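You operate a simulated robot arm through the tools that you are given. There is no shell and no other tool.

The job below is to be done with a simulated robot arm. You get a single attempt, and the scene is never put back.

TASK
Take the green cloth on the island bench and put it away on the top of the drain board. Put the green bottle from the island bench on top of the green label roll there and the yellow bottle on top of the brown carton there. Put the probe from the top of the well counter on the near rail table on the hall side. Take the paddle from the top of the sauce table and leave it on the top of the rail cart. Take the pan on the top of the sauce table and put it away on the long bench. Take the box on the top of the sauce table and put it away on the top of the wall shelf over the bins. Open the crumb drawer by the green guide. The order is free. Set down upright: bottle, box.

Only the result counts: the job must be done as asked and must still hold three seconds after the hand-in. Knocking over, shifting, dropping, spilling or breaking anything else fails it. Flat cloth is picked up by pressing the open fingertips on it (5 to 10 N) and closing them slowly along it; thin cloth reads only 2 to 8 mm in the jaws.

THE ROBOT
A 6-joint arm with a two-finger gripper on a trunk, on a base that drives. Base frame: it is fixed to the floor where the robot stands at the start and does not move with it; the origin is under the middle of the robot, x ahead of it, y to its left, z up; the surface under the hand at the start is at about z = 88. Lengths are in cm, angles in degrees, forces in N, time in s.
With the tool pointing down near the work surface it reaches from about 16 to 62 cm from the robot's upright axis, wherever it stands. Its first joint turns from -166.0 to 166.0 degrees. Places, roughly: bottle [100, 25, 100]; box [275, 350, 100]; carton (11x15x9 cm) [90, 10, 90]; crumb drawer by the green guide [410, 400, 60]; green cloth (10x8x3 cm) [50, 20, 90]; label roll (8x8x5 cm) [70, 0, 90]; long bench [140, -170, 90]; near rail table on the hall side [60, 300, 70]; paddle (27x6x2 cm) [290, 300, 90]; pan (16x14x7 cm) [280, 340, 90]; probe [150, 125, 100]; top of the drain board [640, -40, 90]; top of the rail cart [640, 450, 90]; top of the wall shelf over the bins [-490, 870, 120]. Payload 2.45 kg.
The TCP is the grasp point between the finger pads, 2.6 cm short of the fingertips. In the tool frame z runs along the fingers and y along their closing line. Largest opening 9.6 cm; the body of the gripper starts 6.9 cm behind the TCP.
Orientation is that of the tool frame in the base frame, as a unit quaternion [x, y, z, w]. With the fingers straight down and closing along the base's y, the tool's x points along the base's -x, its y along +y and its z along -z.

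THE INTERFACE
- The arm moves only by the tool arm_command. Its argument "rows" is text: rows parted by semicolons, each of 7 numbers parted by spaces: the finger opening in m, from 0 to 0.096, then the shift along the tool's x, y, z in units of 150 mm (1.0 is 150 mm), then the turn, a rotation vector about the tool's x, y, z in units of 90 degrees (1.0 is 90 degrees). In form: hand tx ty tz wx wy wz; .... A call has 1 to 20 rows; each row is the pose to reach, as a shift and turn from the pose commanded when the call began, along the tool's axes at that moment. A call with a number of a shift or a turn outside -1 to 1 is refused whole. A row lasts 0.2 s, in which the tool goes at most 5 cm and 8.6 degrees; a call with a longer step from one row to the next is refused whole, and so is a gripper value outside its range. Where a pose cannot be reached the arm comes as near as it can. A force on the tool above 40 N (or 10 N above the force at the start of the call, whichever is more), or a blocked arm, ends the call early, and 0.2 s more pass. Each finger halts on what it meets, pressing with about 28 N; the grip force reading is that of the motor and also rises with nothing between the fingers. The clock runs only during rows and for 0.2 s after the last one: add rows that repeat a pose to give the fingers time. It gives the time, the measured TCP pose, the force on the tool (base axes), the opening and the grip force at its end, in the units of the frame above (readings bear some noise), with the torque about the TCP (base axes, N m) and any sound that the robot's microphone picked up, and new pictures: "pictures" is both (left out), scene, wrist or none.
- Cameras (640 x 400 px; columns grow to the right, rows downward): "scene" is now at [2.85, 14.61, 115.96]; the picture's right is [-0.08, -1.00, 0.00], its down [-0.26, 0.02, -0.96] and it looks along [0.96, -0.08, -0.26] (base axes); focal length 248 px, centre (320, 200). "wrist" rides on the gripper at [8.2, 0.3, -9.8] in the tool frame; the picture's right is [-0.04, 1.00, 0.00], its down [-0.73, -0.03, -0.68] and it looks along [-0.68, -0.03, 0.73] (tool axes); focal length 256 px, centre (320, 200). There is no depth. A picture from a camera that has moved, and an enlarged one, comes with that camera's place and axes in the base frame and with its lens. The place of the scene camera against the robot may be out by one fixed shift of up to 1.8 cm in any direction.
- slide_trunk(by): slides the trunk up (or, below 0, down) by that many cm; the arm and the scene camera ride with it, the base frame stays. It gives what a move gives, with no picture.
- steer(legs): drives the robot by 1 to 6 legs, each [ahead, turn to the left] in cm and degrees, along the robot's own axes; the way and the turn of a leg run together, so that a leg with both is an arc; at most 150 cm and 180 degrees a leg. The arm and the cameras ride along, it lands a little off, and it stops where it bumps. It gives what a move gives, and a new picture of the scene camera.
- pan_tilt(pan, tilt): turns the head with the scene camera to pan (to the left, within 155 degrees either way) and tilt (down, from -29 to 69), counted from straight ahead of the robot. It gives what a move gives, and a new picture of the scene camera.
- enlarge(camera, box): a new picture of the part [left, top, right, bottom] of that camera's present view, enlarged. The clock stands still meanwhile.
- finish_job(): hands the job in; it is judged then, once.

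Nothing tells you exact positions but the pictures and the camera data. Unless the task says otherwise, let go and move clear before handing in.

The tools are called after "Call:" by a JSON object that holds its "name" and its "arguments". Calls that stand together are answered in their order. arm_command: Moves the arm, as the interface text tells. Its arguments: {"type":"object","properties":{"rows":{"type":"string"},"pictures":{"type":"string","enum":["both","scene","wrist","none"]}},"required":["rows"]} The other tools are called the same way: slide_trunk (by) slides the trunk up or down; steer (legs) drives the base; pan_tilt (pan, tilt) turns the head that bears the scene camera; enlarge (camera, box) takes an enlarged picture of a part of a camera's view; finish_job () hands the job in.

At the start:

```text
time_s: 0.0
ee_pos: [46.71, 0.4, 99.95]
orientation: [-0.001, 1.0, 0.0, 0.001]
ft_force: [0.4, 0.0, -0.5]
moment: [-0.01, 0.02, 0.01]
finger_gap: 9.6
grip_force: 0.0
trunk travel left (down, up): [-15.0, 0.0]
robot x, y, heading: [-0.41, 0.19, 0.2]
head pan, tilt: [-4.5, 15.3]
```

scene: 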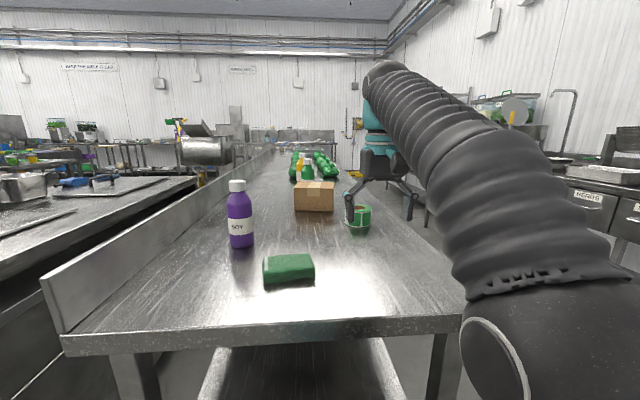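
wrist: 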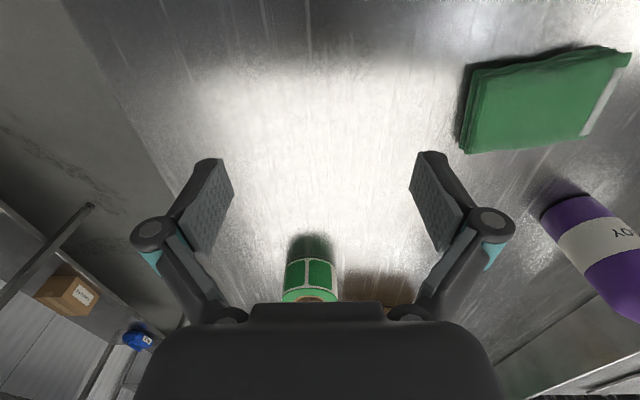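

I see the island bench ahead with the folded green cloth, a purple soy bottle, the label roll, the carton and some bottles behind it. I will look closer before I move anything.

Call:
{"name": "enlarge", "arguments": {"camera": "scene", "box": [220, 120, 400, 300]}}

Call:
{"name": "enlarge", "arguments": {"camera": "scene", "box": [0, 100, 260, 260]}}

Call:
{"name": "enlarge", "arguments": {"camera": "scene", "box": [250, 130, 350, 220]}}

```text
2.22 times, centred on (310, 210) of scene
camera zoom: at [2.85, 14.61, 115.96], right [-0.08, -1.0, 0.0], down [-0.26, 0.02, -0.96], along [0.96, -0.08, -0.26], focal length 551 px, centre (342, 178)
```

zoom: 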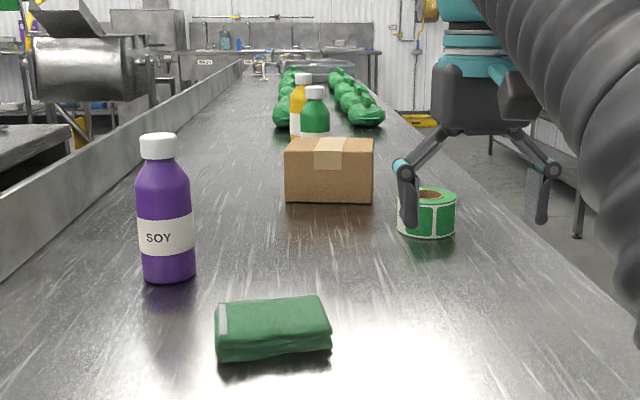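

```text
2.46 times, centred on (130, 180) of scene
camera zoom: at [2.85, 14.61, 115.96], right [-0.08, -1.0, 0.0], down [-0.26, 0.02, -0.96], along [0.96, -0.08, -0.26], focal length 611 px, centre (788, 249)
```

zoom: 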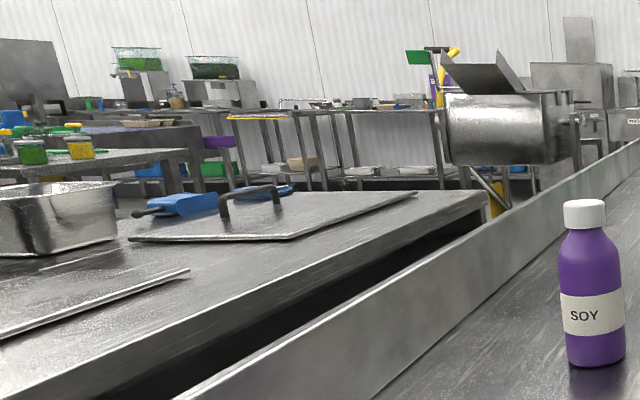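

```text
4.44 times, centred on (300, 175) of scene
camera zoom: at [2.85, 14.61, 115.96], right [-0.08, -1.0, 0.0], down [-0.26, 0.02, -0.96], along [0.96, -0.08, -0.26], focal length 1102 px, centre (409, 311)
```

zoom: 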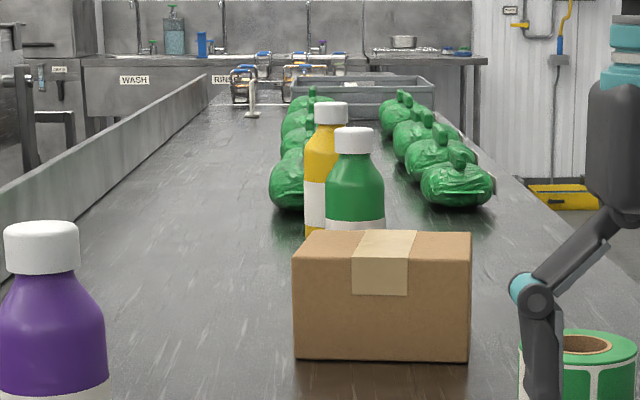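

The green and yellow bottles stand behind the carton, and the purple soy bottle isn't part of the job. I will turn the head to learn the layout of the hall.

Call:
{"name": "pan_tilt", "arguments": {"pan": 50, "tilt": 15}}

Call:
{"name": "pan_tilt", "arguments": {"pan": 110, "tilt": 15}}

Call:
{"name": "pan_tilt", "arguments": {"pan": 155, "tilt": 15}}

Call:
{"name": "pan_tilt", "arguments": {"pan": -60, "tilt": 15}}

Call:
{"name": "pan_tilt", "arguments": {"pan": -120, "tilt": 15}}

```text
time_s: 1.2
ee_pos: [46.74, 0.51, 100.04]
orientation: [0.0, 1.0, -0.001, 0.0]
ft_force: [0.1, -0.2, 0.2]
moment: [-0.03, 0.02, -0.02]
finger_gap: 9.61
grip_force: 0.0
trunk travel left (down, up): [-15.0, 0.0]
robot x, y, heading: [0.02, 0.1, 0.1]
head pan, tilt: [50.0, 15.0]
camera scene: at [-0.45, 22.5, 116.01], right [0.77, -0.64, 0.0], down [-0.17, -0.2, -0.97], along [0.62, 0.74, -0.26], focal length 248 px, centre (320, 200)
```

scene: 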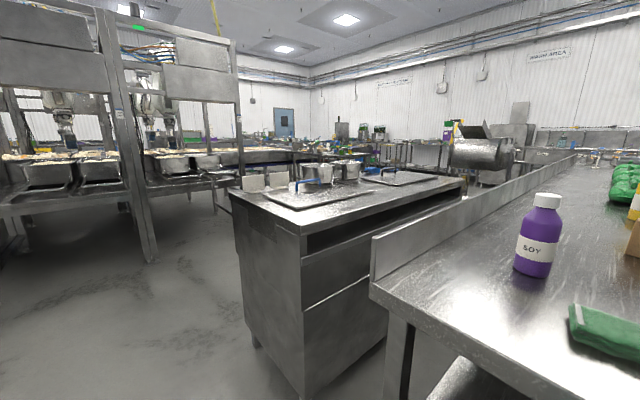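

```text
time_s: 2.5
ee_pos: [46.68, 0.44, 100.09]
orientation: [0.0, 1.0, 0.0, 0.0]
ft_force: [0.4, 0.7, 0.8]
moment: [-0.01, 0.0, -0.02]
finger_gap: 9.62
grip_force: 0.1
trunk travel left (down, up): [-15.0, 0.0]
robot x, y, heading: [-0.01, 0.44, 0.0]
head pan, tilt: [110.0, 15.0]
camera scene: at [-9.65, 24.13, 116.01], right [0.94, 0.34, 0.0], down [0.09, -0.24, -0.97], along [-0.33, 0.91, -0.26], focal length 248 px, centre (320, 200)
```

scene: 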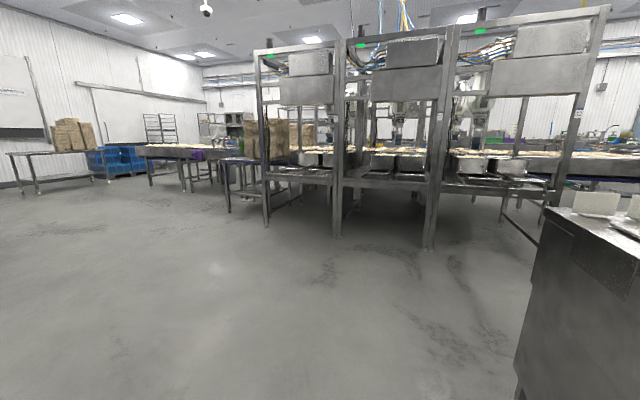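

```text
time_s: 3.6
ee_pos: [46.74, 0.52, 100.05]
orientation: [0.001, 1.0, 0.0, 0.0]
ft_force: [-1.0, 0.1, 0.2]
moment: [-0.01, -0.03, 0.03]
finger_gap: 9.6
grip_force: 0.0
trunk travel left (down, up): [-15.0, 0.0]
robot x, y, heading: [0.15, 0.0, 0.1]
head pan, tilt: [154.7, 15.0]
camera scene: at [-14.91, 19.35, 116.01], right [0.43, 0.9, 0.0], down [0.23, -0.11, -0.97], along [-0.87, 0.41, -0.26], focal length 248 px, centre (320, 200)
```

scene: 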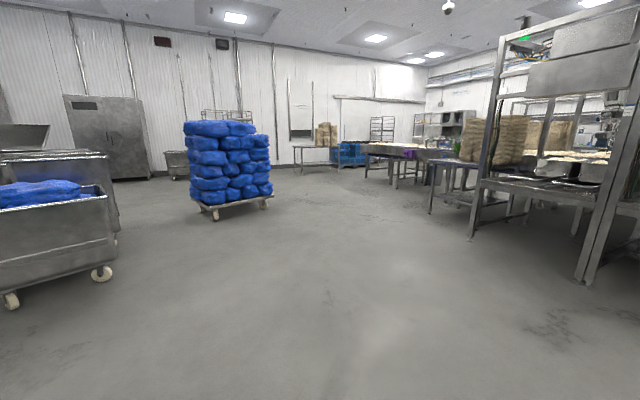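

```text
time_s: 6.8
ee_pos: [46.55, 0.48, 100.07]
orientation: [0.0, 1.0, 0.0, 0.001]
ft_force: [0.0, 0.0, -0.6]
moment: [0.02, 0.01, 0.01]
finger_gap: 9.58
grip_force: 0.1
trunk travel left (down, up): [-15.0, 0.0]
robot x, y, heading: [-0.05, -0.3, -0.3]
head pan, tilt: [-60.0, 15.0]
camera scene: at [-1.79, 7.26, 116.01], right [-0.87, -0.5, 0.0], down [-0.13, 0.22, -0.97], along [0.48, -0.84, -0.26], focal length 248 px, centre (320, 200)
```

scene: 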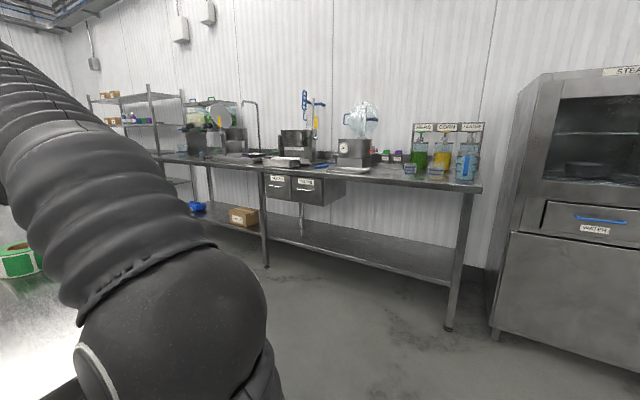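

```text
time_s: 8.1
ee_pos: [46.64, 0.41, 100.03]
orientation: [0.0, 1.0, 0.0, 0.0]
ft_force: [0.0, 0.7, 0.4]
moment: [-0.03, 0.02, -0.03]
finger_gap: 9.6
grip_force: 0.0
trunk travel left (down, up): [-15.0, 0.0]
robot x, y, heading: [-0.15, 0.06, 0.3]
head pan, tilt: [-120.0, 15.0]
camera scene: at [-11.13, 7.26, 116.01], right [-0.87, 0.5, 0.0], down [0.13, 0.22, -0.97], along [-0.48, -0.84, -0.26], focal length 248 px, centre (320, 200)
```

scene: 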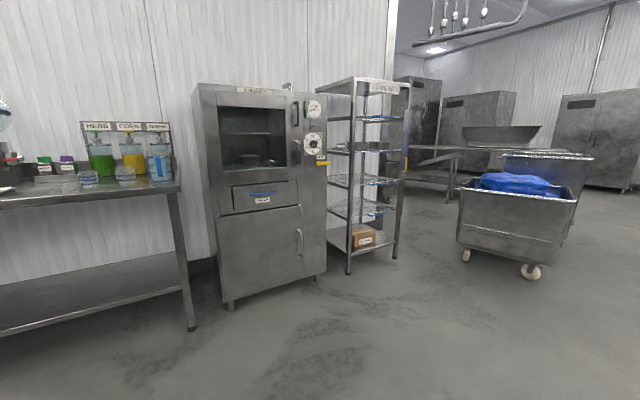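

The long bench is along the right wall and the well counter is left of the island. I will look down to judge the base's size against the bench, then see further along each direction.

Call:
{"name": "pan_tilt", "arguments": {"pan": -90, "tilt": 65}}

Call:
{"name": "pan_tilt", "arguments": {"pan": 0, "tilt": 65}}

Call:
{"name": "pan_tilt", "arguments": {"pan": 90, "tilt": 65}}

Call:
{"name": "pan_tilt", "arguments": {"pan": 155, "tilt": 60}}

```text
time_s: 9.2
ee_pos: [46.73, 0.47, 99.98]
orientation: [0.0, 1.0, 0.0, 0.0]
ft_force: [-0.6, 0.4, 0.3]
moment: [-0.03, 0.03, 0.02]
finger_gap: 9.58
grip_force: 0.2
trunk travel left (down, up): [-15.0, 0.0]
robot x, y, heading: [0.29, -0.31, -0.3]
head pan, tilt: [-90.0, 65.0]
camera scene: at [-6.47, 9.27, 108.83], right [-1.0, 0.0, 0.0], down [0.0, 0.91, -0.42], along [0.0, -0.42, -0.91], focal length 248 px, centre (320, 200)
```

scene: 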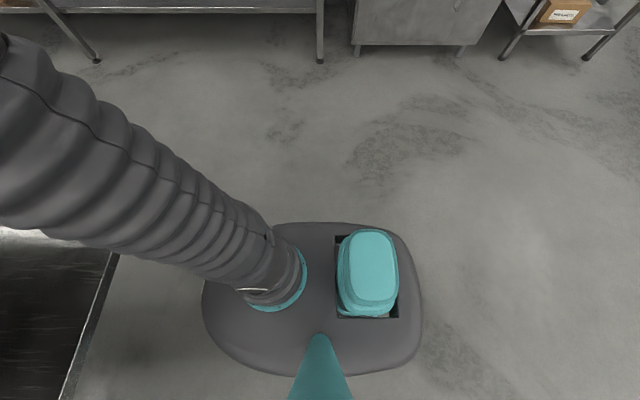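

```text
time_s: 10.9
ee_pos: [46.64, 0.57, 99.95]
orientation: [0.001, 1.0, 0.0, 0.0]
ft_force: [0.3, 0.8, -0.2]
moment: [0.0, 0.0, 0.0]
finger_gap: 9.6
grip_force: 0.1
trunk travel left (down, up): [-15.0, 0.0]
robot x, y, heading: [0.26, 0.31, -0.3]
head pan, tilt: [0.0, 65.0]
camera scene: at [-0.39, 15.34, 108.82], right [0.0, -1.0, 0.0], down [-0.91, 0.0, -0.42], along [0.42, 0.0, -0.91], focal length 248 px, centre (320, 200)
```

scene: 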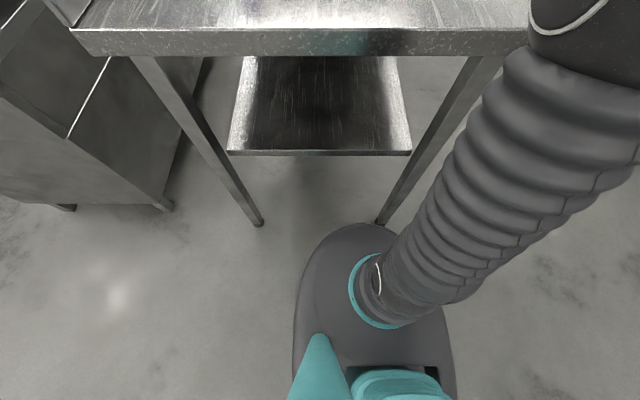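

```text
time_s: 12.5
ee_pos: [46.7, 0.51, 99.96]
orientation: [0.0, 1.0, 0.0, 0.0]
ft_force: [-0.3, -0.1, 0.0]
moment: [0.01, 0.0, 0.0]
finger_gap: 9.58
grip_force: 0.2
trunk travel left (down, up): [-15.0, 0.0]
robot x, y, heading: [-0.3, -0.29, 0.1]
head pan, tilt: [90.0, 65.0]
camera scene: at [-6.46, 21.42, 108.82], right [1.0, 0.0, 0.0], down [0.0, -0.91, -0.42], along [0.0, 0.42, -0.91], focal length 248 px, centre (320, 200)
```

scene: 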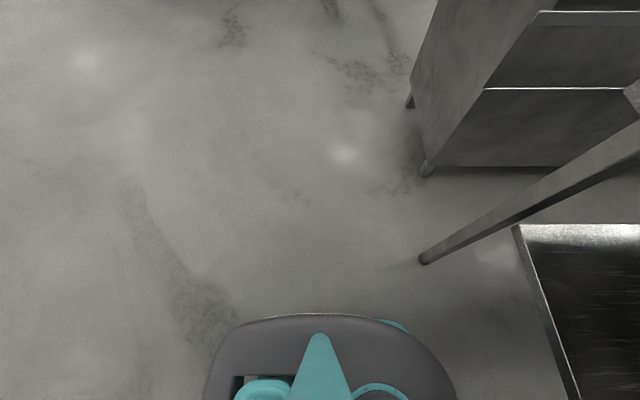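

```text
time_s: 13.9
ee_pos: [46.65, 0.49, 100.03]
orientation: [0.0, 1.0, -0.001, 0.0]
ft_force: [0.0, -0.1, -0.6]
moment: [-0.06, 0.0, 0.06]
finger_gap: 9.62
grip_force: 0.1
trunk travel left (down, up): [-15.0, 0.0]
robot x, y, heading: [-0.03, -0.07, -0.1]
head pan, tilt: [154.7, 60.0]
camera scene: at [-12.49, 18.2, 109.38], right [0.43, 0.9, 0.0], down [0.78, -0.37, -0.5], along [-0.45, 0.21, -0.87], focal length 248 px, centre (320, 200)
```

scene: 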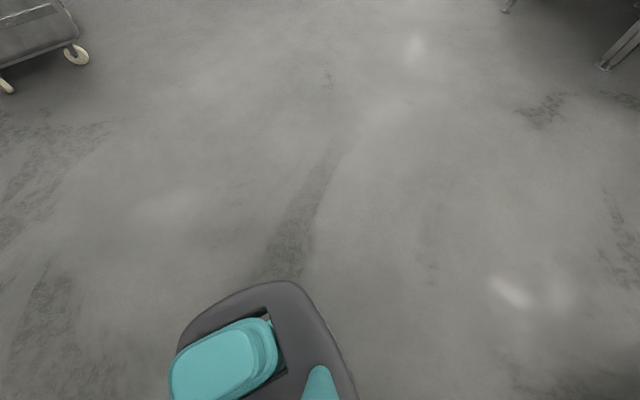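

The base is an oval of roughly 66 by 44 cm, the bench edge is at about x = 33 and its right edge at about y = -14. I will tuck the arm up and back before driving to the right side of the bench.

Call:
{"name": "arm_command", "arguments": {"rows": "0.096 0.25 0 -0.2 0 0 0; 0.096 0.5 0 -0.4 0 0 0; 0.096 0.75 0 -0.6 0 0 0; 0.096 1.0 0 -0.8 0 0 0; 0.096 1.0 0 -0.8 0 0 0", "pictures": "both"}}

Call:
{"name": "pan_tilt", "arguments": {"pan": -40, "tilt": 30}}

```text
time_s: 15.1
ee_pos: [33.13, 0.24, 100.85]
orientation: [-0.001, 1.0, 0.0, 0.003]
ft_force: [-0.8, 0.1, -0.3]
moment: [-0.03, -0.04, -0.01]
finger_gap: 9.61
grip_force: 0.1
out of reach, approached as far as the arm can: row 1, 2, 3, 4, 5
trunk travel left (down, up): [-15.0, 0.0]
robot x, y, heading: [0.24, 0.01, 0.3]
head pan, tilt: [154.7, 60.0]
camera scene: at [-12.51, 18.2, 109.38], right [0.43, 0.9, 0.0], down [0.78, -0.37, -0.5], along [-0.45, 0.21, -0.87], focal length 248 px, centre (320, 200)
camera wrist: at [25.05, 0.55, 110.53], right [0.04, 1.0, 0.0], down [0.73, -0.03, 0.68], along [0.68, -0.03, -0.73], focal length 256 px, centre (320, 200)
```

scene: 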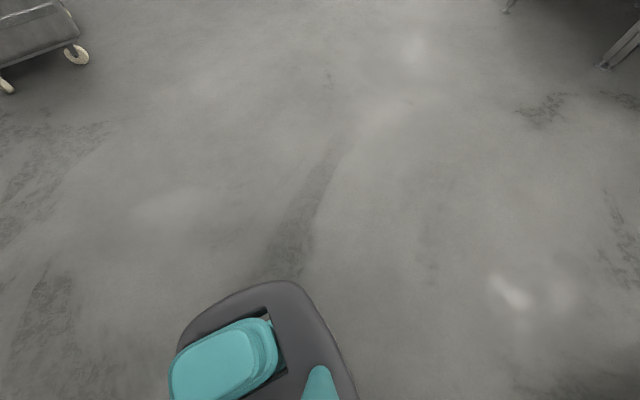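
wrist: 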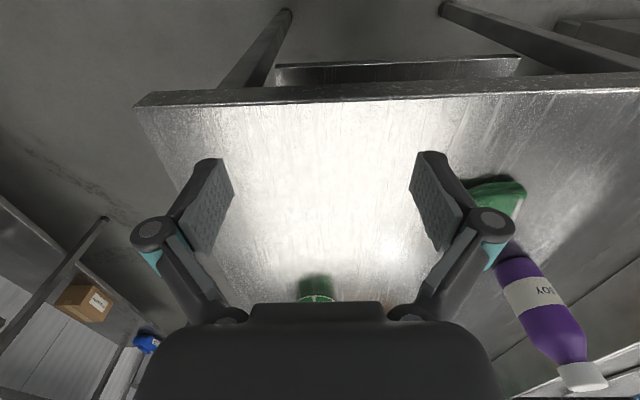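

```text
time_s: 17.9
ee_pos: [33.31, 0.36, 100.88]
orientation: [-0.001, 1.0, -0.001, 0.002]
ft_force: [0.0, -0.8, -0.1]
moment: [0.0, 0.03, 0.02]
finger_gap: 9.61
grip_force: 0.0
trunk travel left (down, up): [-15.0, 0.0]
robot x, y, heading: [-0.19, -0.1, -0.1]
head pan, tilt: [-40.0, 30.0]
camera scene: at [0.46, 9.54, 113.59], right [-0.64, -0.77, 0.0], down [-0.38, 0.32, -0.87], along [0.66, -0.56, -0.5], focal length 248 px, centre (320, 200)
```

scene: 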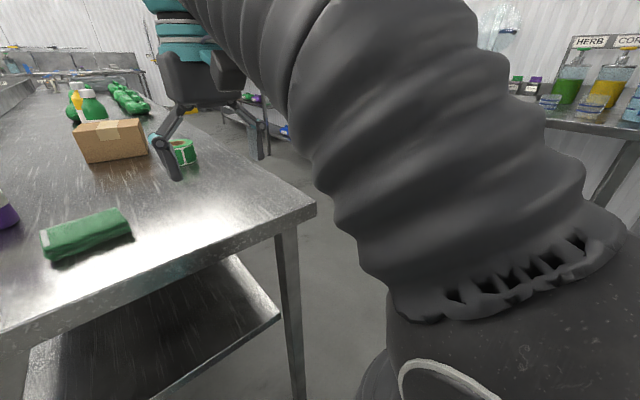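

The arm cannot lift with the tool straight down above about z = 101. I will test whether tilting the tool forward lets it go higher, since I need height for stacking and for the wall shelf.

Call:
{"name": "arm_command", "arguments": {"rows": "0.096 0 0 0 0 -0.09 0; 0.096 0 0 0 0 -0.18 0; 0.096 0 0 0 0 -0.27 0; 0.096 0 0 0 0 -0.36 0; 0.096 0 0 0 0 -0.45 0; 0.096 0 0 0 0 -0.5 0; 0.096 0 0 -0.3 0 -0.5 0; 0.096 0 0 -0.6 0 -0.5 0; 0.096 0 0 -0.9 0 -0.5 0; 0.096 0 0 -0.9 0 -0.5 0", "pictures": "scene"}}

```text
time_s: 20.1
ee_pos: [33.16, 0.34, 114.39]
orientation: [0.0, 0.924, 0.0, 0.383]
ft_force: [-0.6, 0.8, -0.4]
moment: [0.05, 0.02, 0.0]
finger_gap: 9.59
grip_force: 0.0
trunk travel left (down, up): [-15.0, 0.0]
robot x, y, heading: [-0.39, -0.1, 0.2]
head pan, tilt: [-40.0, 30.0]
camera scene: at [0.45, 9.53, 113.59], right [-0.64, -0.77, 0.0], down [-0.38, 0.32, -0.87], along [0.66, -0.56, -0.5], focal length 248 px, centre (320, 200)
```

scene: 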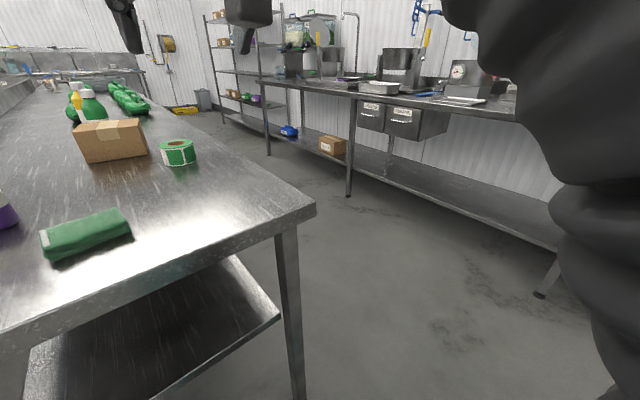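

Tilted 45°, the hand rises to z = 114, so tilting gives the height I need. The aisle to the right is about 130 cm wide and clear, so I will drive around to face the bench's right side near x = 105.

Call:
{"name": "steer", "arguments": {"legs": [[-15, 0], [0, -90], [70, 0], [0, 90], [120, 0], [0, 90]]}}

Call:
{"name": "pan_tilt", "arguments": {"pan": 0, "tilt": 30}}

```text
time_s: 41.9
ee_pos: [106.53, -32.62, 114.39]
orientation: [0.663, -0.644, -0.275, -0.267]
ft_force: [0.1, -0.3, -0.4]
moment: [0.02, 0.02, 0.01]
finger_gap: 9.64
grip_force: 0.0
trunk travel left (down, up): [-15.0, 0.0]
robot x, y, heading: [107.61, -65.69, 91.7]
head pan, tilt: [-40.0, 30.0]
camera scene: at [97.24, -65.61, 113.59], right [0.78, -0.62, 0.0], down [-0.31, -0.39, -0.87], along [0.54, 0.68, -0.5], focal length 248 px, centre (320, 200)
```

scene: 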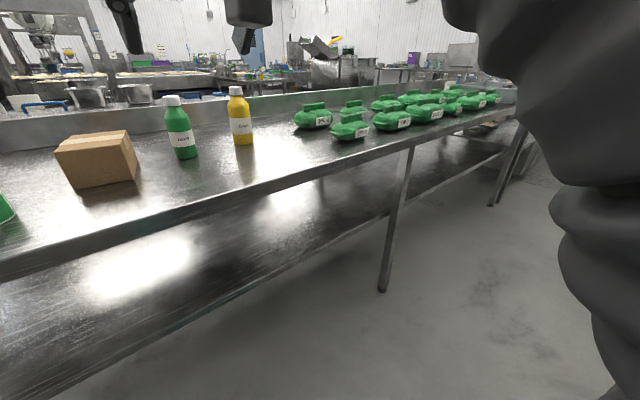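

```text
time_s: 43.0
ee_pos: [106.44, -32.27, 114.21]
orientation: [0.663, -0.644, -0.273, -0.265]
ft_force: [1.0, 0.2, 0.3]
moment: [0.0, -0.02, 0.01]
finger_gap: 9.61
grip_force: 0.2
trunk travel left (down, up): [-15.0, 0.0]
robot x, y, heading: [107.85, -66.05, 91.6]
head pan, tilt: [0.0, 30.0]
camera scene: at [96.63, -65.12, 113.74], right [0.84, -0.55, 0.0], down [-0.27, -0.41, -0.87], along [0.48, 0.73, -0.49], focal length 248 px, centre (320, 200)
```

scene: 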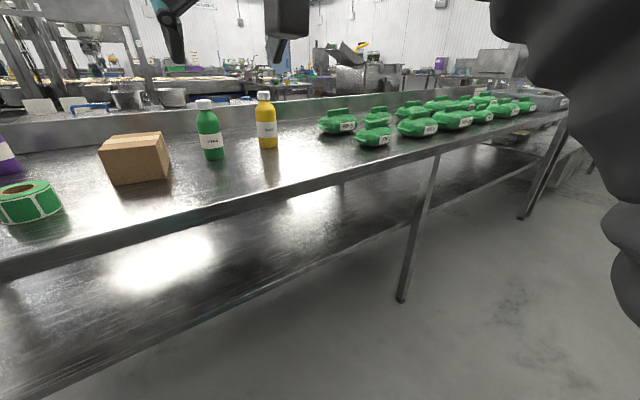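

The bottles, carton and roll are in view on the bench. The head's reading and the picture disagree, so I will take a fresh picture.

Call:
{"name": "enlarge", "arguments": {"camera": "scene", "box": [0, 0, 640, 400]}}

```text
1.00 times, centred on (320, 200) of scene (not enlarged: the box is as wide or as high as the picture)
camera zoom: at [96.63, -65.12, 113.74], right [0.84, -0.55, 0.0], down [-0.27, -0.41, -0.87], along [0.48, 0.73, -0.49], focal length 248 px, centre (320, 200)
```

zoom: 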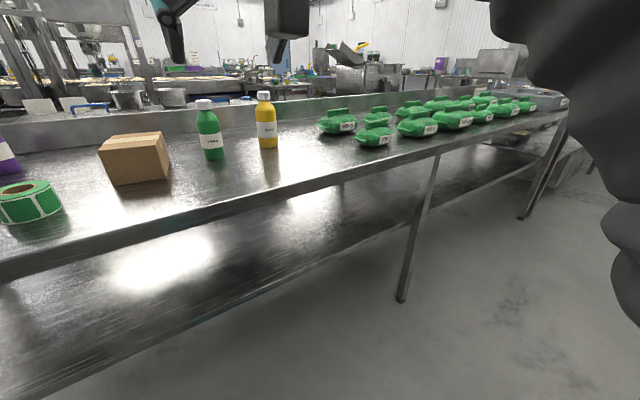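

The head only moved a few degrees. I will command it again.

Call:
{"name": "pan_tilt", "arguments": {"pan": 0, "tilt": 25}}

```text
time_s: 43.6
ee_pos: [106.56, -32.31, 114.23]
orientation: [0.663, -0.644, -0.273, -0.265]
ft_force: [0.0, -0.2, 0.3]
moment: [-0.02, 0.06, -0.02]
finger_gap: 9.59
grip_force: 0.1
trunk travel left (down, up): [-15.0, 0.0]
robot x, y, heading: [107.62, -66.06, 92.0]
head pan, tilt: [0.0, 25.0]
camera scene: at [96.38, -64.81, 114.35], right [0.86, -0.52, 0.0], down [-0.22, -0.36, -0.9], along [0.47, 0.78, -0.43], focal length 248 px, centre (320, 200)
```

scene: 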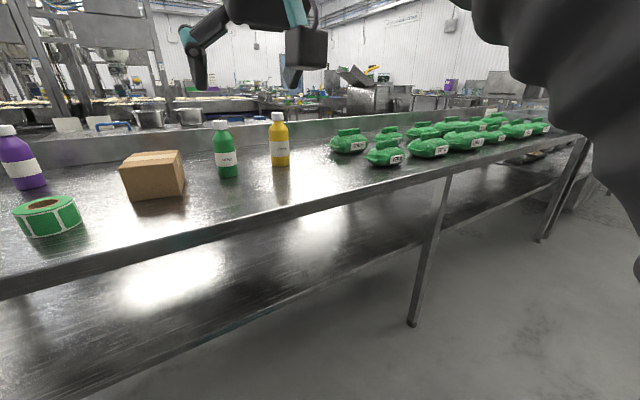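

The head reads 0° pan but the camera points about 33° right of that. I will try other pan angles to see how it behaves.

Call:
{"name": "pan_tilt", "arguments": {"pan": 30, "tilt": 25}}

Call:
{"name": "pan_tilt", "arguments": {"pan": 30, "tilt": 30}}

```text
time_s: 44.6
ee_pos: [106.47, -32.33, 114.28]
orientation: [0.664, -0.644, -0.273, -0.265]
ft_force: [-0.7, -0.9, -0.2]
moment: [0.05, 0.02, 0.03]
finger_gap: 9.6
grip_force: 0.0
trunk travel left (down, up): [-15.0, 0.0]
robot x, y, heading: [108.2, -66.08, 91.6]
head pan, tilt: [30.0, 25.0]
camera scene: at [96.31, -64.76, 114.4], right [0.86, -0.51, 0.0], down [-0.21, -0.36, -0.91], along [0.46, 0.78, -0.42], focal length 248 px, centre (320, 200)
```

scene: 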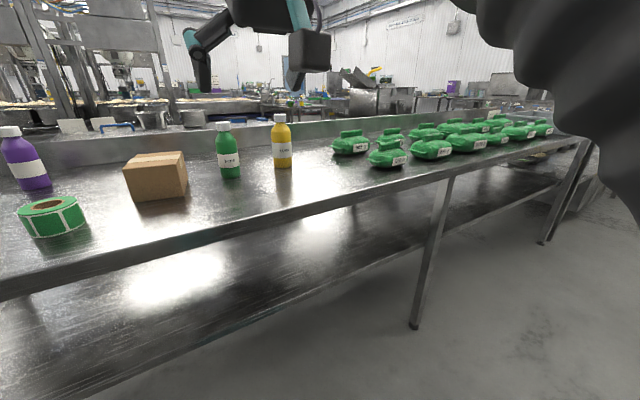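

```text
time_s: 45.2
ee_pos: [106.44, -32.33, 114.25]
orientation: [0.663, -0.644, -0.273, -0.265]
ft_force: [-0.1, -0.1, -0.1]
moment: [0.0, 0.0, -0.05]
finger_gap: 9.61
grip_force: 0.2
trunk travel left (down, up): [-15.0, 0.0]
robot x, y, heading: [107.44, -65.66, 91.6]
head pan, tilt: [30.0, 30.0]
camera scene: at [96.3, -64.76, 114.37], right [0.86, -0.51, 0.0], down [-0.21, -0.36, -0.91], along [0.46, 0.78, -0.42], focal length 248 px, centre (320, 200)
```

scene: 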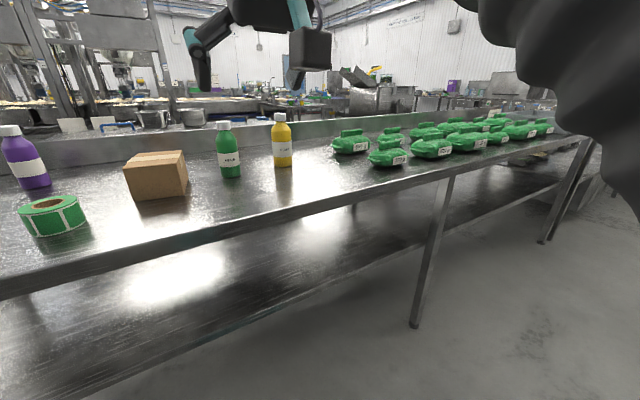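

The head seems stuck near pan -32, tilt 25. I will try once in the other direction.

Call:
{"name": "pan_tilt", "arguments": {"pan": -50, "tilt": 20}}

Call:
{"name": "pan_tilt", "arguments": {"pan": 0, "tilt": 20}}

```text
time_s: 46.8
ee_pos: [106.53, -32.67, 114.55]
orientation: [0.662, -0.643, -0.275, -0.267]
ft_force: [-0.8, 0.0, 0.0]
moment: [0.02, -0.01, 0.01]
finger_gap: 9.6
grip_force: 0.1
trunk travel left (down, up): [-15.0, 0.0]
robot x, y, heading: [107.4, -66.18, 91.7]
head pan, tilt: [-50.0, 20.0]
camera scene: at [98.58, -66.51, 115.19], right [0.67, -0.75, 0.0], down [-0.26, -0.23, -0.94], along [0.7, 0.63, -0.34], focal length 248 px, centre (320, 200)
```

scene: 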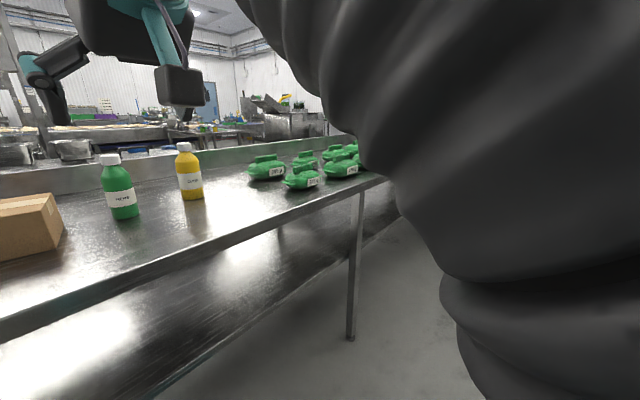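

```text
time_s: 47.9
ee_pos: [106.5, -32.72, 114.51]
orientation: [0.663, -0.643, -0.275, -0.267]
ft_force: [-1.0, 0.0, 0.3]
moment: [-0.03, -0.01, -0.01]
finger_gap: 9.59
grip_force: 0.1
trunk travel left (down, up): [-15.0, 0.0]
robot x, y, heading: [107.74, -65.83, 91.9]
head pan, tilt: [0.0, 20.0]
camera scene: at [91.37, -63.4, 115.19], right [1.0, 0.03, 0.0], down [0.01, -0.34, -0.94], along [-0.03, 0.94, -0.34], focal length 248 px, centre (320, 200)
```

scene: 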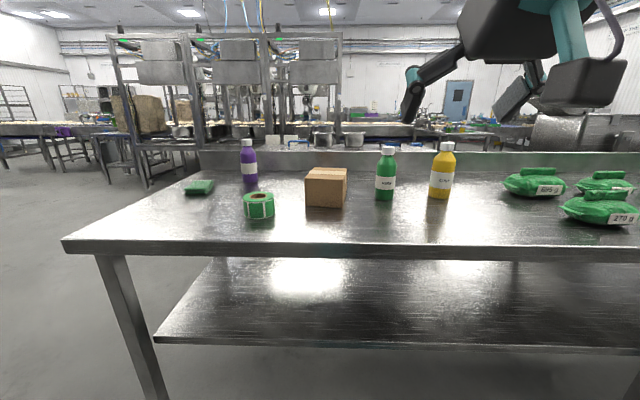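

The head works; it had been blocked by the arm when tilted down. I now have a good frontal view, so I will zoom in to locate the bottles, carton and roll.

Call:
{"name": "enlarge", "arguments": {"camera": "scene", "box": [230, 130, 390, 230]}}

Call:
{"name": "enlarge", "arguments": {"camera": "scene", "box": [340, 130, 500, 230]}}

```text
4.00 times, centred on (310, 180) of scene
camera zoom: at [91.37, -63.4, 115.19], right [1.0, 0.03, 0.0], down [0.01, -0.34, -0.94], along [-0.03, 0.94, -0.34], focal length 992 px, centre (360, 280)
```

zoom: 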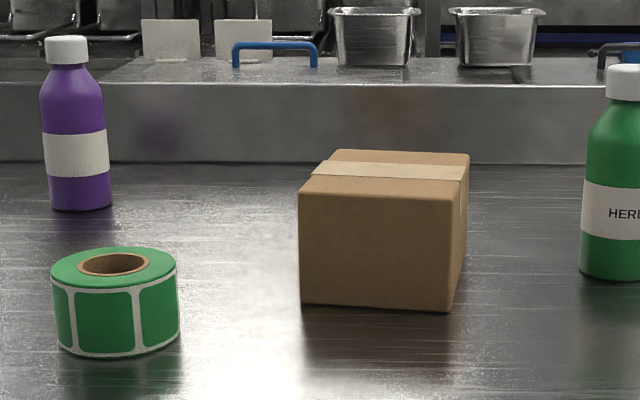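

```text
4.00 times, centred on (420, 180) of scene
camera zoom: at [91.37, -63.4, 115.19], right [1.0, 0.03, 0.0], down [0.01, -0.34, -0.94], along [-0.03, 0.94, -0.34], focal length 992 px, centre (-80, 280)
```

zoom: 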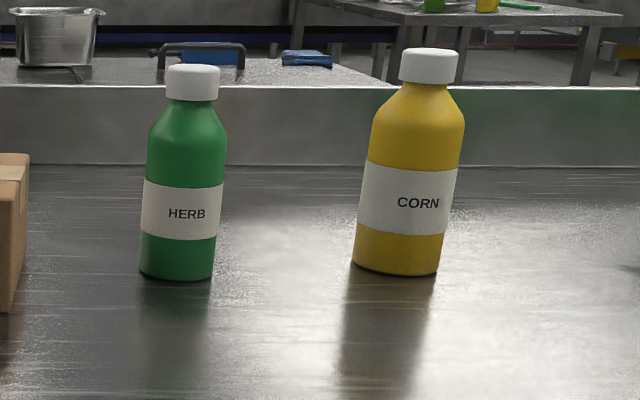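

Combining both views, the scene camera seems to be about 1.6 cm lower than stated. I take green at about (109, 11), yellow (127, 13), carton centre (91, 9) and roll (73, -3), and I will drive closer to the bench.

Call:
{"name": "steer", "arguments": {"legs": [[22, 0]]}}

```text
time_s: 49.6
ee_pos: [106.04, -10.32, 114.27]
orientation: [0.661, -0.646, -0.273, -0.267]
ft_force: [-0.2, -0.2, 0.4]
moment: [0.01, 0.0, 0.0]
finger_gap: 9.6
grip_force: 0.0
trunk travel left (down, up): [-15.0, 0.0]
robot x, y, heading: [107.05, -43.84, 91.6]
head pan, tilt: [0.0, 20.0]
camera scene: at [90.78, -41.0, 115.19], right [1.0, 0.02, 0.0], down [0.01, -0.34, -0.94], along [-0.02, 0.94, -0.34], focal length 248 px, centre (320, 200)
```

scene: 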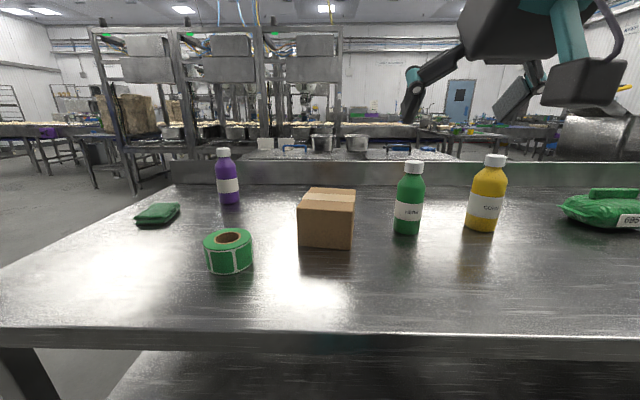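

The new view agrees with a camera height error of about -1.7 cm. I will bring the tilted, open gripper to in front of the green bottle and check with the wrist camera.

Call:
{"name": "arm_command", "arguments": {"rows": "0.096 0.095 -0.059 0.242 0 0 0; 0.096 0.19 -0.118 0.484 0 0 0; 0.096 0.285 -0.177 0.726 0 0 0; 0.096 0.38 -0.236 0.967 0 0 0; 0.096 0.38 -0.236 0.967 0 0 0", "pictures": "both"}}

```text
time_s: 50.8
ee_pos: [109.49, -3.88, 99.97]
orientation: [0.661, -0.645, -0.274, -0.268]
ft_force: [0.6, 0.7, -0.2]
moment: [-0.01, -0.03, 0.03]
finger_gap: 9.6
grip_force: 0.0
trunk travel left (down, up): [-15.0, 0.0]
robot x, y, heading: [107.06, -43.39, 91.3]
head pan, tilt: [0.0, 20.0]
camera scene: at [90.78, -41.01, 115.19], right [1.0, 0.02, 0.0], down [0.01, -0.34, -0.94], along [-0.02, 0.94, -0.34], focal length 248 px, centre (320, 200)
camera wrist: at [109.36, -16.71, 101.09], right [-1.0, 0.0, 0.03], down [0.03, 0.04, 1.0], along [0.0, 1.0, -0.04], focal length 256 px, centre (320, 200)
```

scene: 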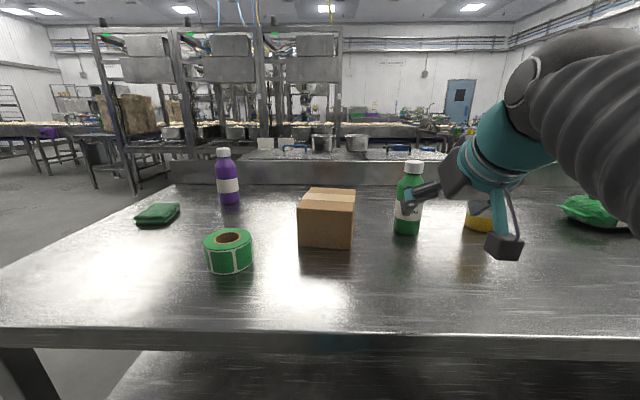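
wrist: 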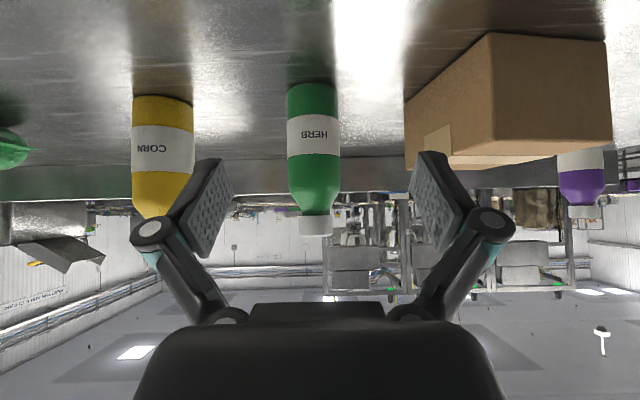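

The wrist camera (upside down here) sees the green HERB bottle nearly centred between the fingers. I will enlarge it to get exact edges.

Call:
{"name": "enlarge", "arguments": {"camera": "wrist", "box": [240, 60, 400, 260]}}

Call:
{"name": "enlarge", "arguments": {"camera": "scene", "box": [360, 130, 520, 260]}}

```text
2.00 times, centred on (320, 160) of wrist
camera zoom: at [109.36, -16.71, 101.09], right [-1.0, 0.0, 0.03], down [0.03, 0.04, 1.0], along [0.0, 1.0, -0.04], focal length 512 px, centre (320, 280)
```

zoom: 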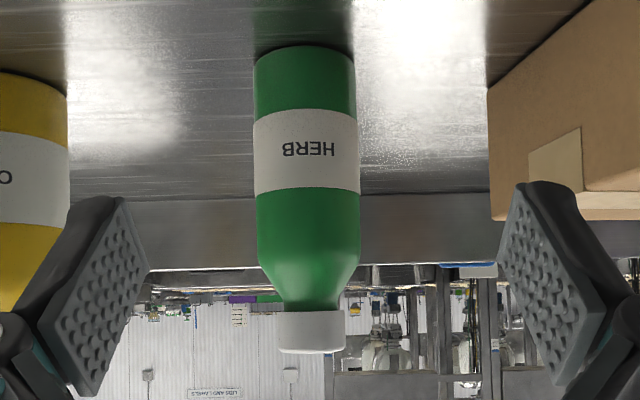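

```text
3.08 times, centred on (440, 195) of scene
camera zoom: at [90.78, -41.01, 115.19], right [1.0, 0.02, 0.0], down [0.01, -0.34, -0.94], along [-0.02, 0.94, -0.34], focal length 763 px, centre (-49, 215)
```

zoom: 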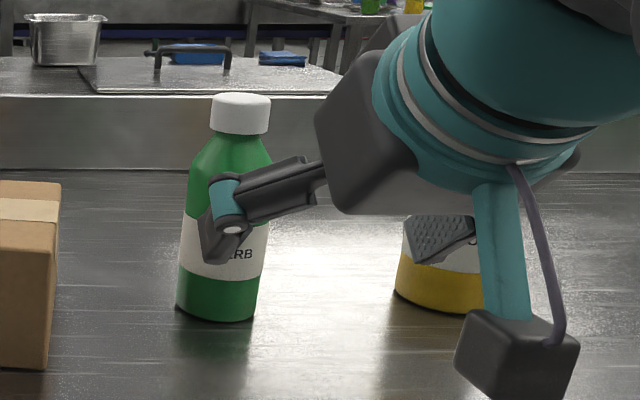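

The green bottle's axis is at about (110.0, 12.0) with a radius of 2.9 cm, between carton and yellow bottle with room for the fingers. I will slide the open fingers around it at z = 96.7 without closing yet.

Call:
{"name": "arm_command", "arguments": {"rows": "0.096 -0.12 -0.0123 0.18 0 0 0; 0.096 -0.24 -0.0246 0.36 0 0 0; 0.096 -0.36 -0.0369 0.54 0 0 0; 0.096 -0.48 -0.0492 0.72 0 0 0; 0.096 -0.595 -0.061 0.895 0 0 0; 0.096 -0.595 -0.061 0.895 0 0 0", "pictures": "both"}}

```text
time_s: 52.2
ee_pos: [109.9, 11.84, 96.89]
orientation: [0.661, -0.645, -0.274, -0.268]
ft_force: [0.4, 0.2, -0.1]
moment: [-0.01, 0.02, -0.02]
finger_gap: 9.61
grip_force: 0.1
trunk travel left (down, up): [-15.0, 0.0]
robot x, y, heading: [106.98, -43.74, 91.6]
head pan, tilt: [0.0, 20.0]
camera scene: at [90.78, -41.01, 115.19], right [1.0, 0.02, 0.0], down [0.01, -0.34, -0.94], along [-0.02, 0.94, -0.34], focal length 248 px, centre (320, 200)
camera wrist: at [109.88, -0.88, 98.01], right [-1.0, 0.0, 0.03], down [0.03, 0.04, 1.0], along [0.0, 1.0, -0.04], focal length 256 px, centre (320, 200)
```

scene: 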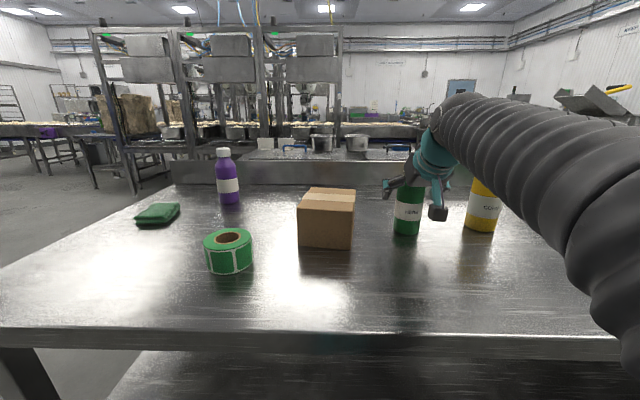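
wrist: 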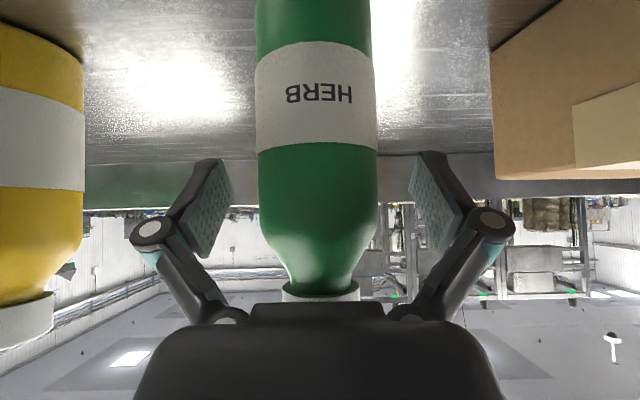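

The bottle is centred between the fingers at the right depth. I will close on it.

Call:
{"name": "arm_command", "arguments": {"rows": "0.07 0 0 0 0 0 0; 0.06 0 0 0 0 0 0; 0.05 0 0 0 0 0 0; 0.04 0 0 0 0 0 0; 0.04 0 0 0 0 0 0; 0.04 0 0 0 0 0 0", "pictures": "wrist"}}

```text
time_s: 53.6
ee_pos: [109.8, 11.85, 96.91]
orientation: [0.661, -0.645, -0.274, -0.267]
ft_force: [0.4, -0.5, 1.7]
moment: [0.07, 0.03, 0.02]
finger_gap: 5.65
grip_force: 27.6
trunk travel left (down, up): [-15.0, 0.0]
robot x, y, heading: [106.7, -43.69, 91.1]
head pan, tilt: [0.0, 20.0]
camera wrist: at [109.9, -0.91, 98.01], right [-1.0, 0.0, 0.03], down [0.03, 0.04, 1.0], along [0.0, 1.0, -0.04], focal length 256 px, centre (320, 200)
```

wrist: 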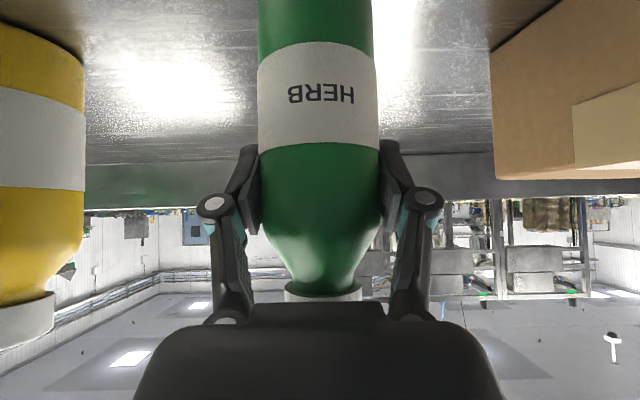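

The grip holds at 5.65 cm. I will lift the bottle straight up 8.5 cm and zoom in on the roll and carton meanwhile.

Call:
{"name": "arm_command", "arguments": {"rows": "0.04 -0.05 0 -0.05 0 0 0; 0.04 -0.15 0 -0.15 0 0 0; 0.04 -0.25 0 -0.25 0 0 0; 0.04 -0.33 0 -0.33 0 0 0; 0.04 -0.40 0 -0.40 0 0 0; 0.04 -0.40 0 -0.40 0 0 0", "pictures": "both"}}

Call:
{"name": "enlarge", "arguments": {"camera": "scene", "box": [190, 160, 370, 290]}}

```text
time_s: 55.0
ee_pos: [109.88, 11.95, 105.36]
orientation: [0.661, -0.645, -0.274, -0.267]
ft_force: [1.1, -1.2, -3.0]
moment: [0.03, -0.06, -0.01]
finger_gap: 5.66
grip_force: 27.7
trunk travel left (down, up): [-15.0, 0.0]
robot x, y, heading: [106.79, -43.27, 91.3]
head pan, tilt: [0.0, 20.0]
camera scene: at [90.79, -40.99, 115.19], right [1.0, 0.02, 0.0], down [0.01, -0.34, -0.94], along [-0.02, 0.94, -0.34], focal length 248 px, centre (320, 200)
camera wrist: at [109.97, -0.81, 106.49], right [-1.0, 0.0, 0.03], down [0.03, 0.04, 1.0], along [0.0, 1.0, -0.04], focal length 256 px, centre (320, 200)
```

scene: 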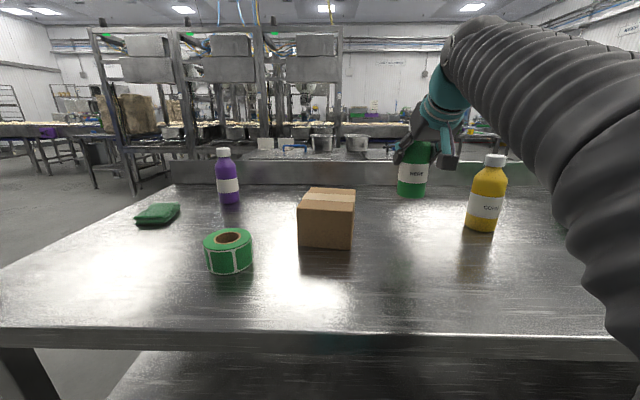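
wrist: 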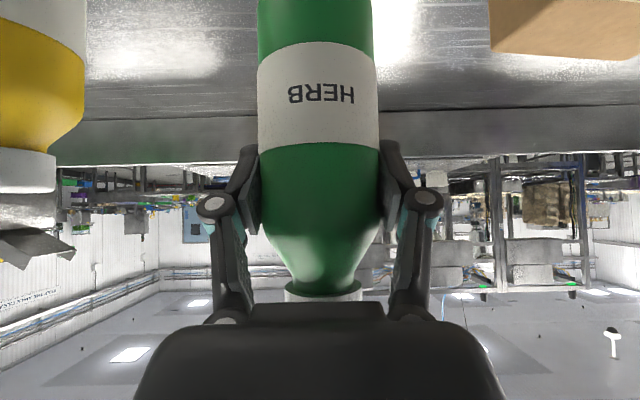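

```text
3.08 times, centred on (280, 225) of scene
camera zoom: at [90.79, -40.99, 115.19], right [1.0, 0.02, 0.0], down [0.01, -0.34, -0.94], along [-0.02, 0.94, -0.34], focal length 763 px, centre (443, 123)
```

zoom: 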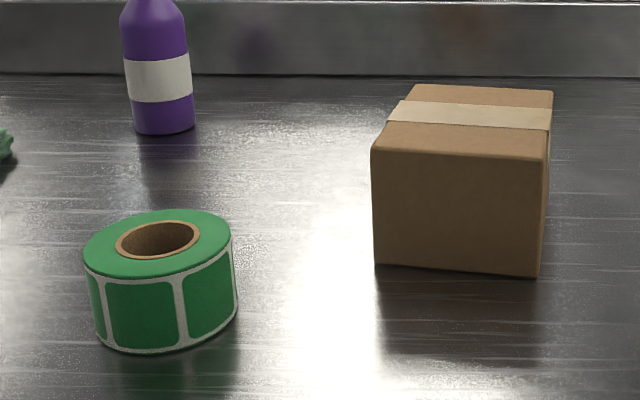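

The bottle is up with its base near z = 96.5. The roll's top centre is about (73.7, -2.9) and the carton centre about (91.5, 10.3), so I will pull the bottle back clear of the carton and move left in steps.

Call:
{"name": "arm_command", "arguments": {"rows": "0.04 0.188 0.006 -0.188 0 0 0; 0.04 0.377 0.012 -0.377 0 0 0; 0.04 0.566 0.018 -0.566 0 0 0; 0.04 0.755 0.024 -0.755 0 0 0; 0.04 0.944 0.03 -0.941 0 0 0; 0.04 0.944 0.03 -0.941 0 0 0", "pictures": "none"}}

Call:
{"name": "arm_command", "arguments": {"rows": "0.04 0 0.25 0 0 0 0; 0.04 0 0.5 0 0 0 0; 0.04 0 0.75 0 0 0 0; 0.04 0 1.0 0 0 0 0; 0.04 0 1.0 0 0 0 0", "pictures": "none"}}

Call:
{"name": "arm_command", "arguments": {"rows": "0.04 0 0.25 0 0 0 0; 0.04 0 0.5 0 0 0 0; 0.04 0 0.75 0 0 0 0; 0.04 0 1.0 0 0 0 0; 0.04 0 1.0 0 0 0 0", "pictures": "both"}}

```text
time_s: 56.4
ee_pos: [110.23, -7.97, 105.53]
orientation: [0.661, -0.645, -0.274, -0.267]
ft_force: [0.4, -0.4, -2.5]
moment: [0.0, -0.03, 0.01]
finger_gap: 5.67
grip_force: 28.1
trunk travel left (down, up): [-15.0, 0.0]
robot x, y, heading: [106.84, -43.36, 91.2]
head pan, tilt: [0.0, 20.0]
```

```text
time_s: 57.6
ee_pos: [95.16, -8.63, 105.29]
orientation: [0.661, -0.646, -0.274, -0.267]
ft_force: [0.0, -0.3, -3.0]
moment: [0.0, 0.01, 0.01]
finger_gap: 5.67
grip_force: 27.7
trunk travel left (down, up): [-15.0, 0.0]
robot x, y, heading: [107.41, -43.53, 91.3]
head pan, tilt: [0.0, 20.0]
```

```text
time_s: 58.8
ee_pos: [79.71, -8.95, 105.38]
orientation: [0.661, -0.645, -0.274, -0.268]
ft_force: [-0.3, -0.1, -2.9]
moment: [-0.02, 0.01, -0.03]
finger_gap: 5.65
grip_force: 27.7
trunk travel left (down, up): [-15.0, 0.0]
robot x, y, heading: [107.36, -43.4, 91.4]
head pan, tilt: [0.0, 20.0]
camera scene: at [90.77, -41.0, 115.19], right [1.0, 0.02, 0.0], down [0.01, -0.34, -0.94], along [-0.02, 0.94, -0.34], focal length 248 px, centre (320, 200)
camera wrist: at [79.7, -21.67, 106.38], right [-1.0, 0.0, 0.03], down [0.03, 0.04, 1.0], along [0.0, 1.0, -0.04], focal length 256 px, centre (320, 200)
```

scene: 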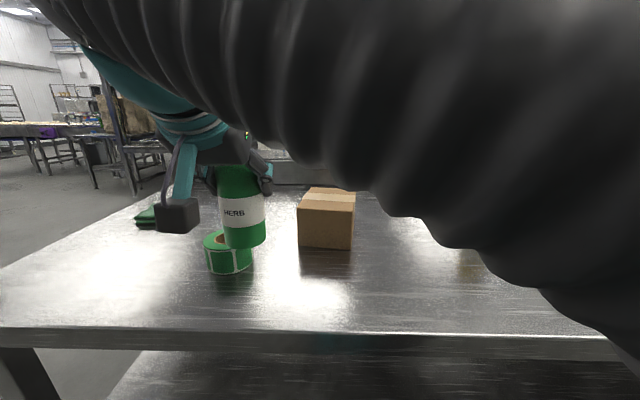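
wrist: 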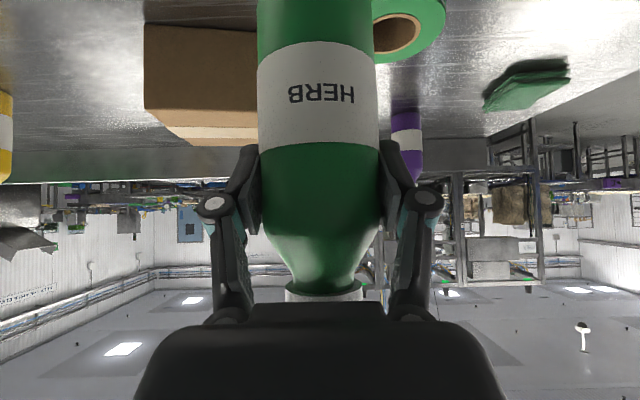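

The roll shows beside the held bottle in the wrist view. I will zoom in there to refine the roll's centre.

Call:
{"name": "enlarge", "arguments": {"camera": "wrist", "box": [340, 0, 480, 90]}}

```text
4.44 times, centred on (410, 45) of wrist
camera zoom: at [79.7, -21.67, 106.38], right [-1.0, 0.0, 0.03], down [0.03, 0.04, 1.0], along [0.0, 1.0, -0.04], focal length 1138 px, centre (-80, 889)
```

zoom: 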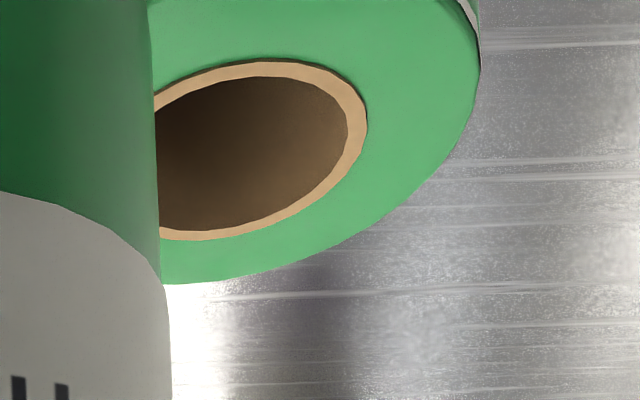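

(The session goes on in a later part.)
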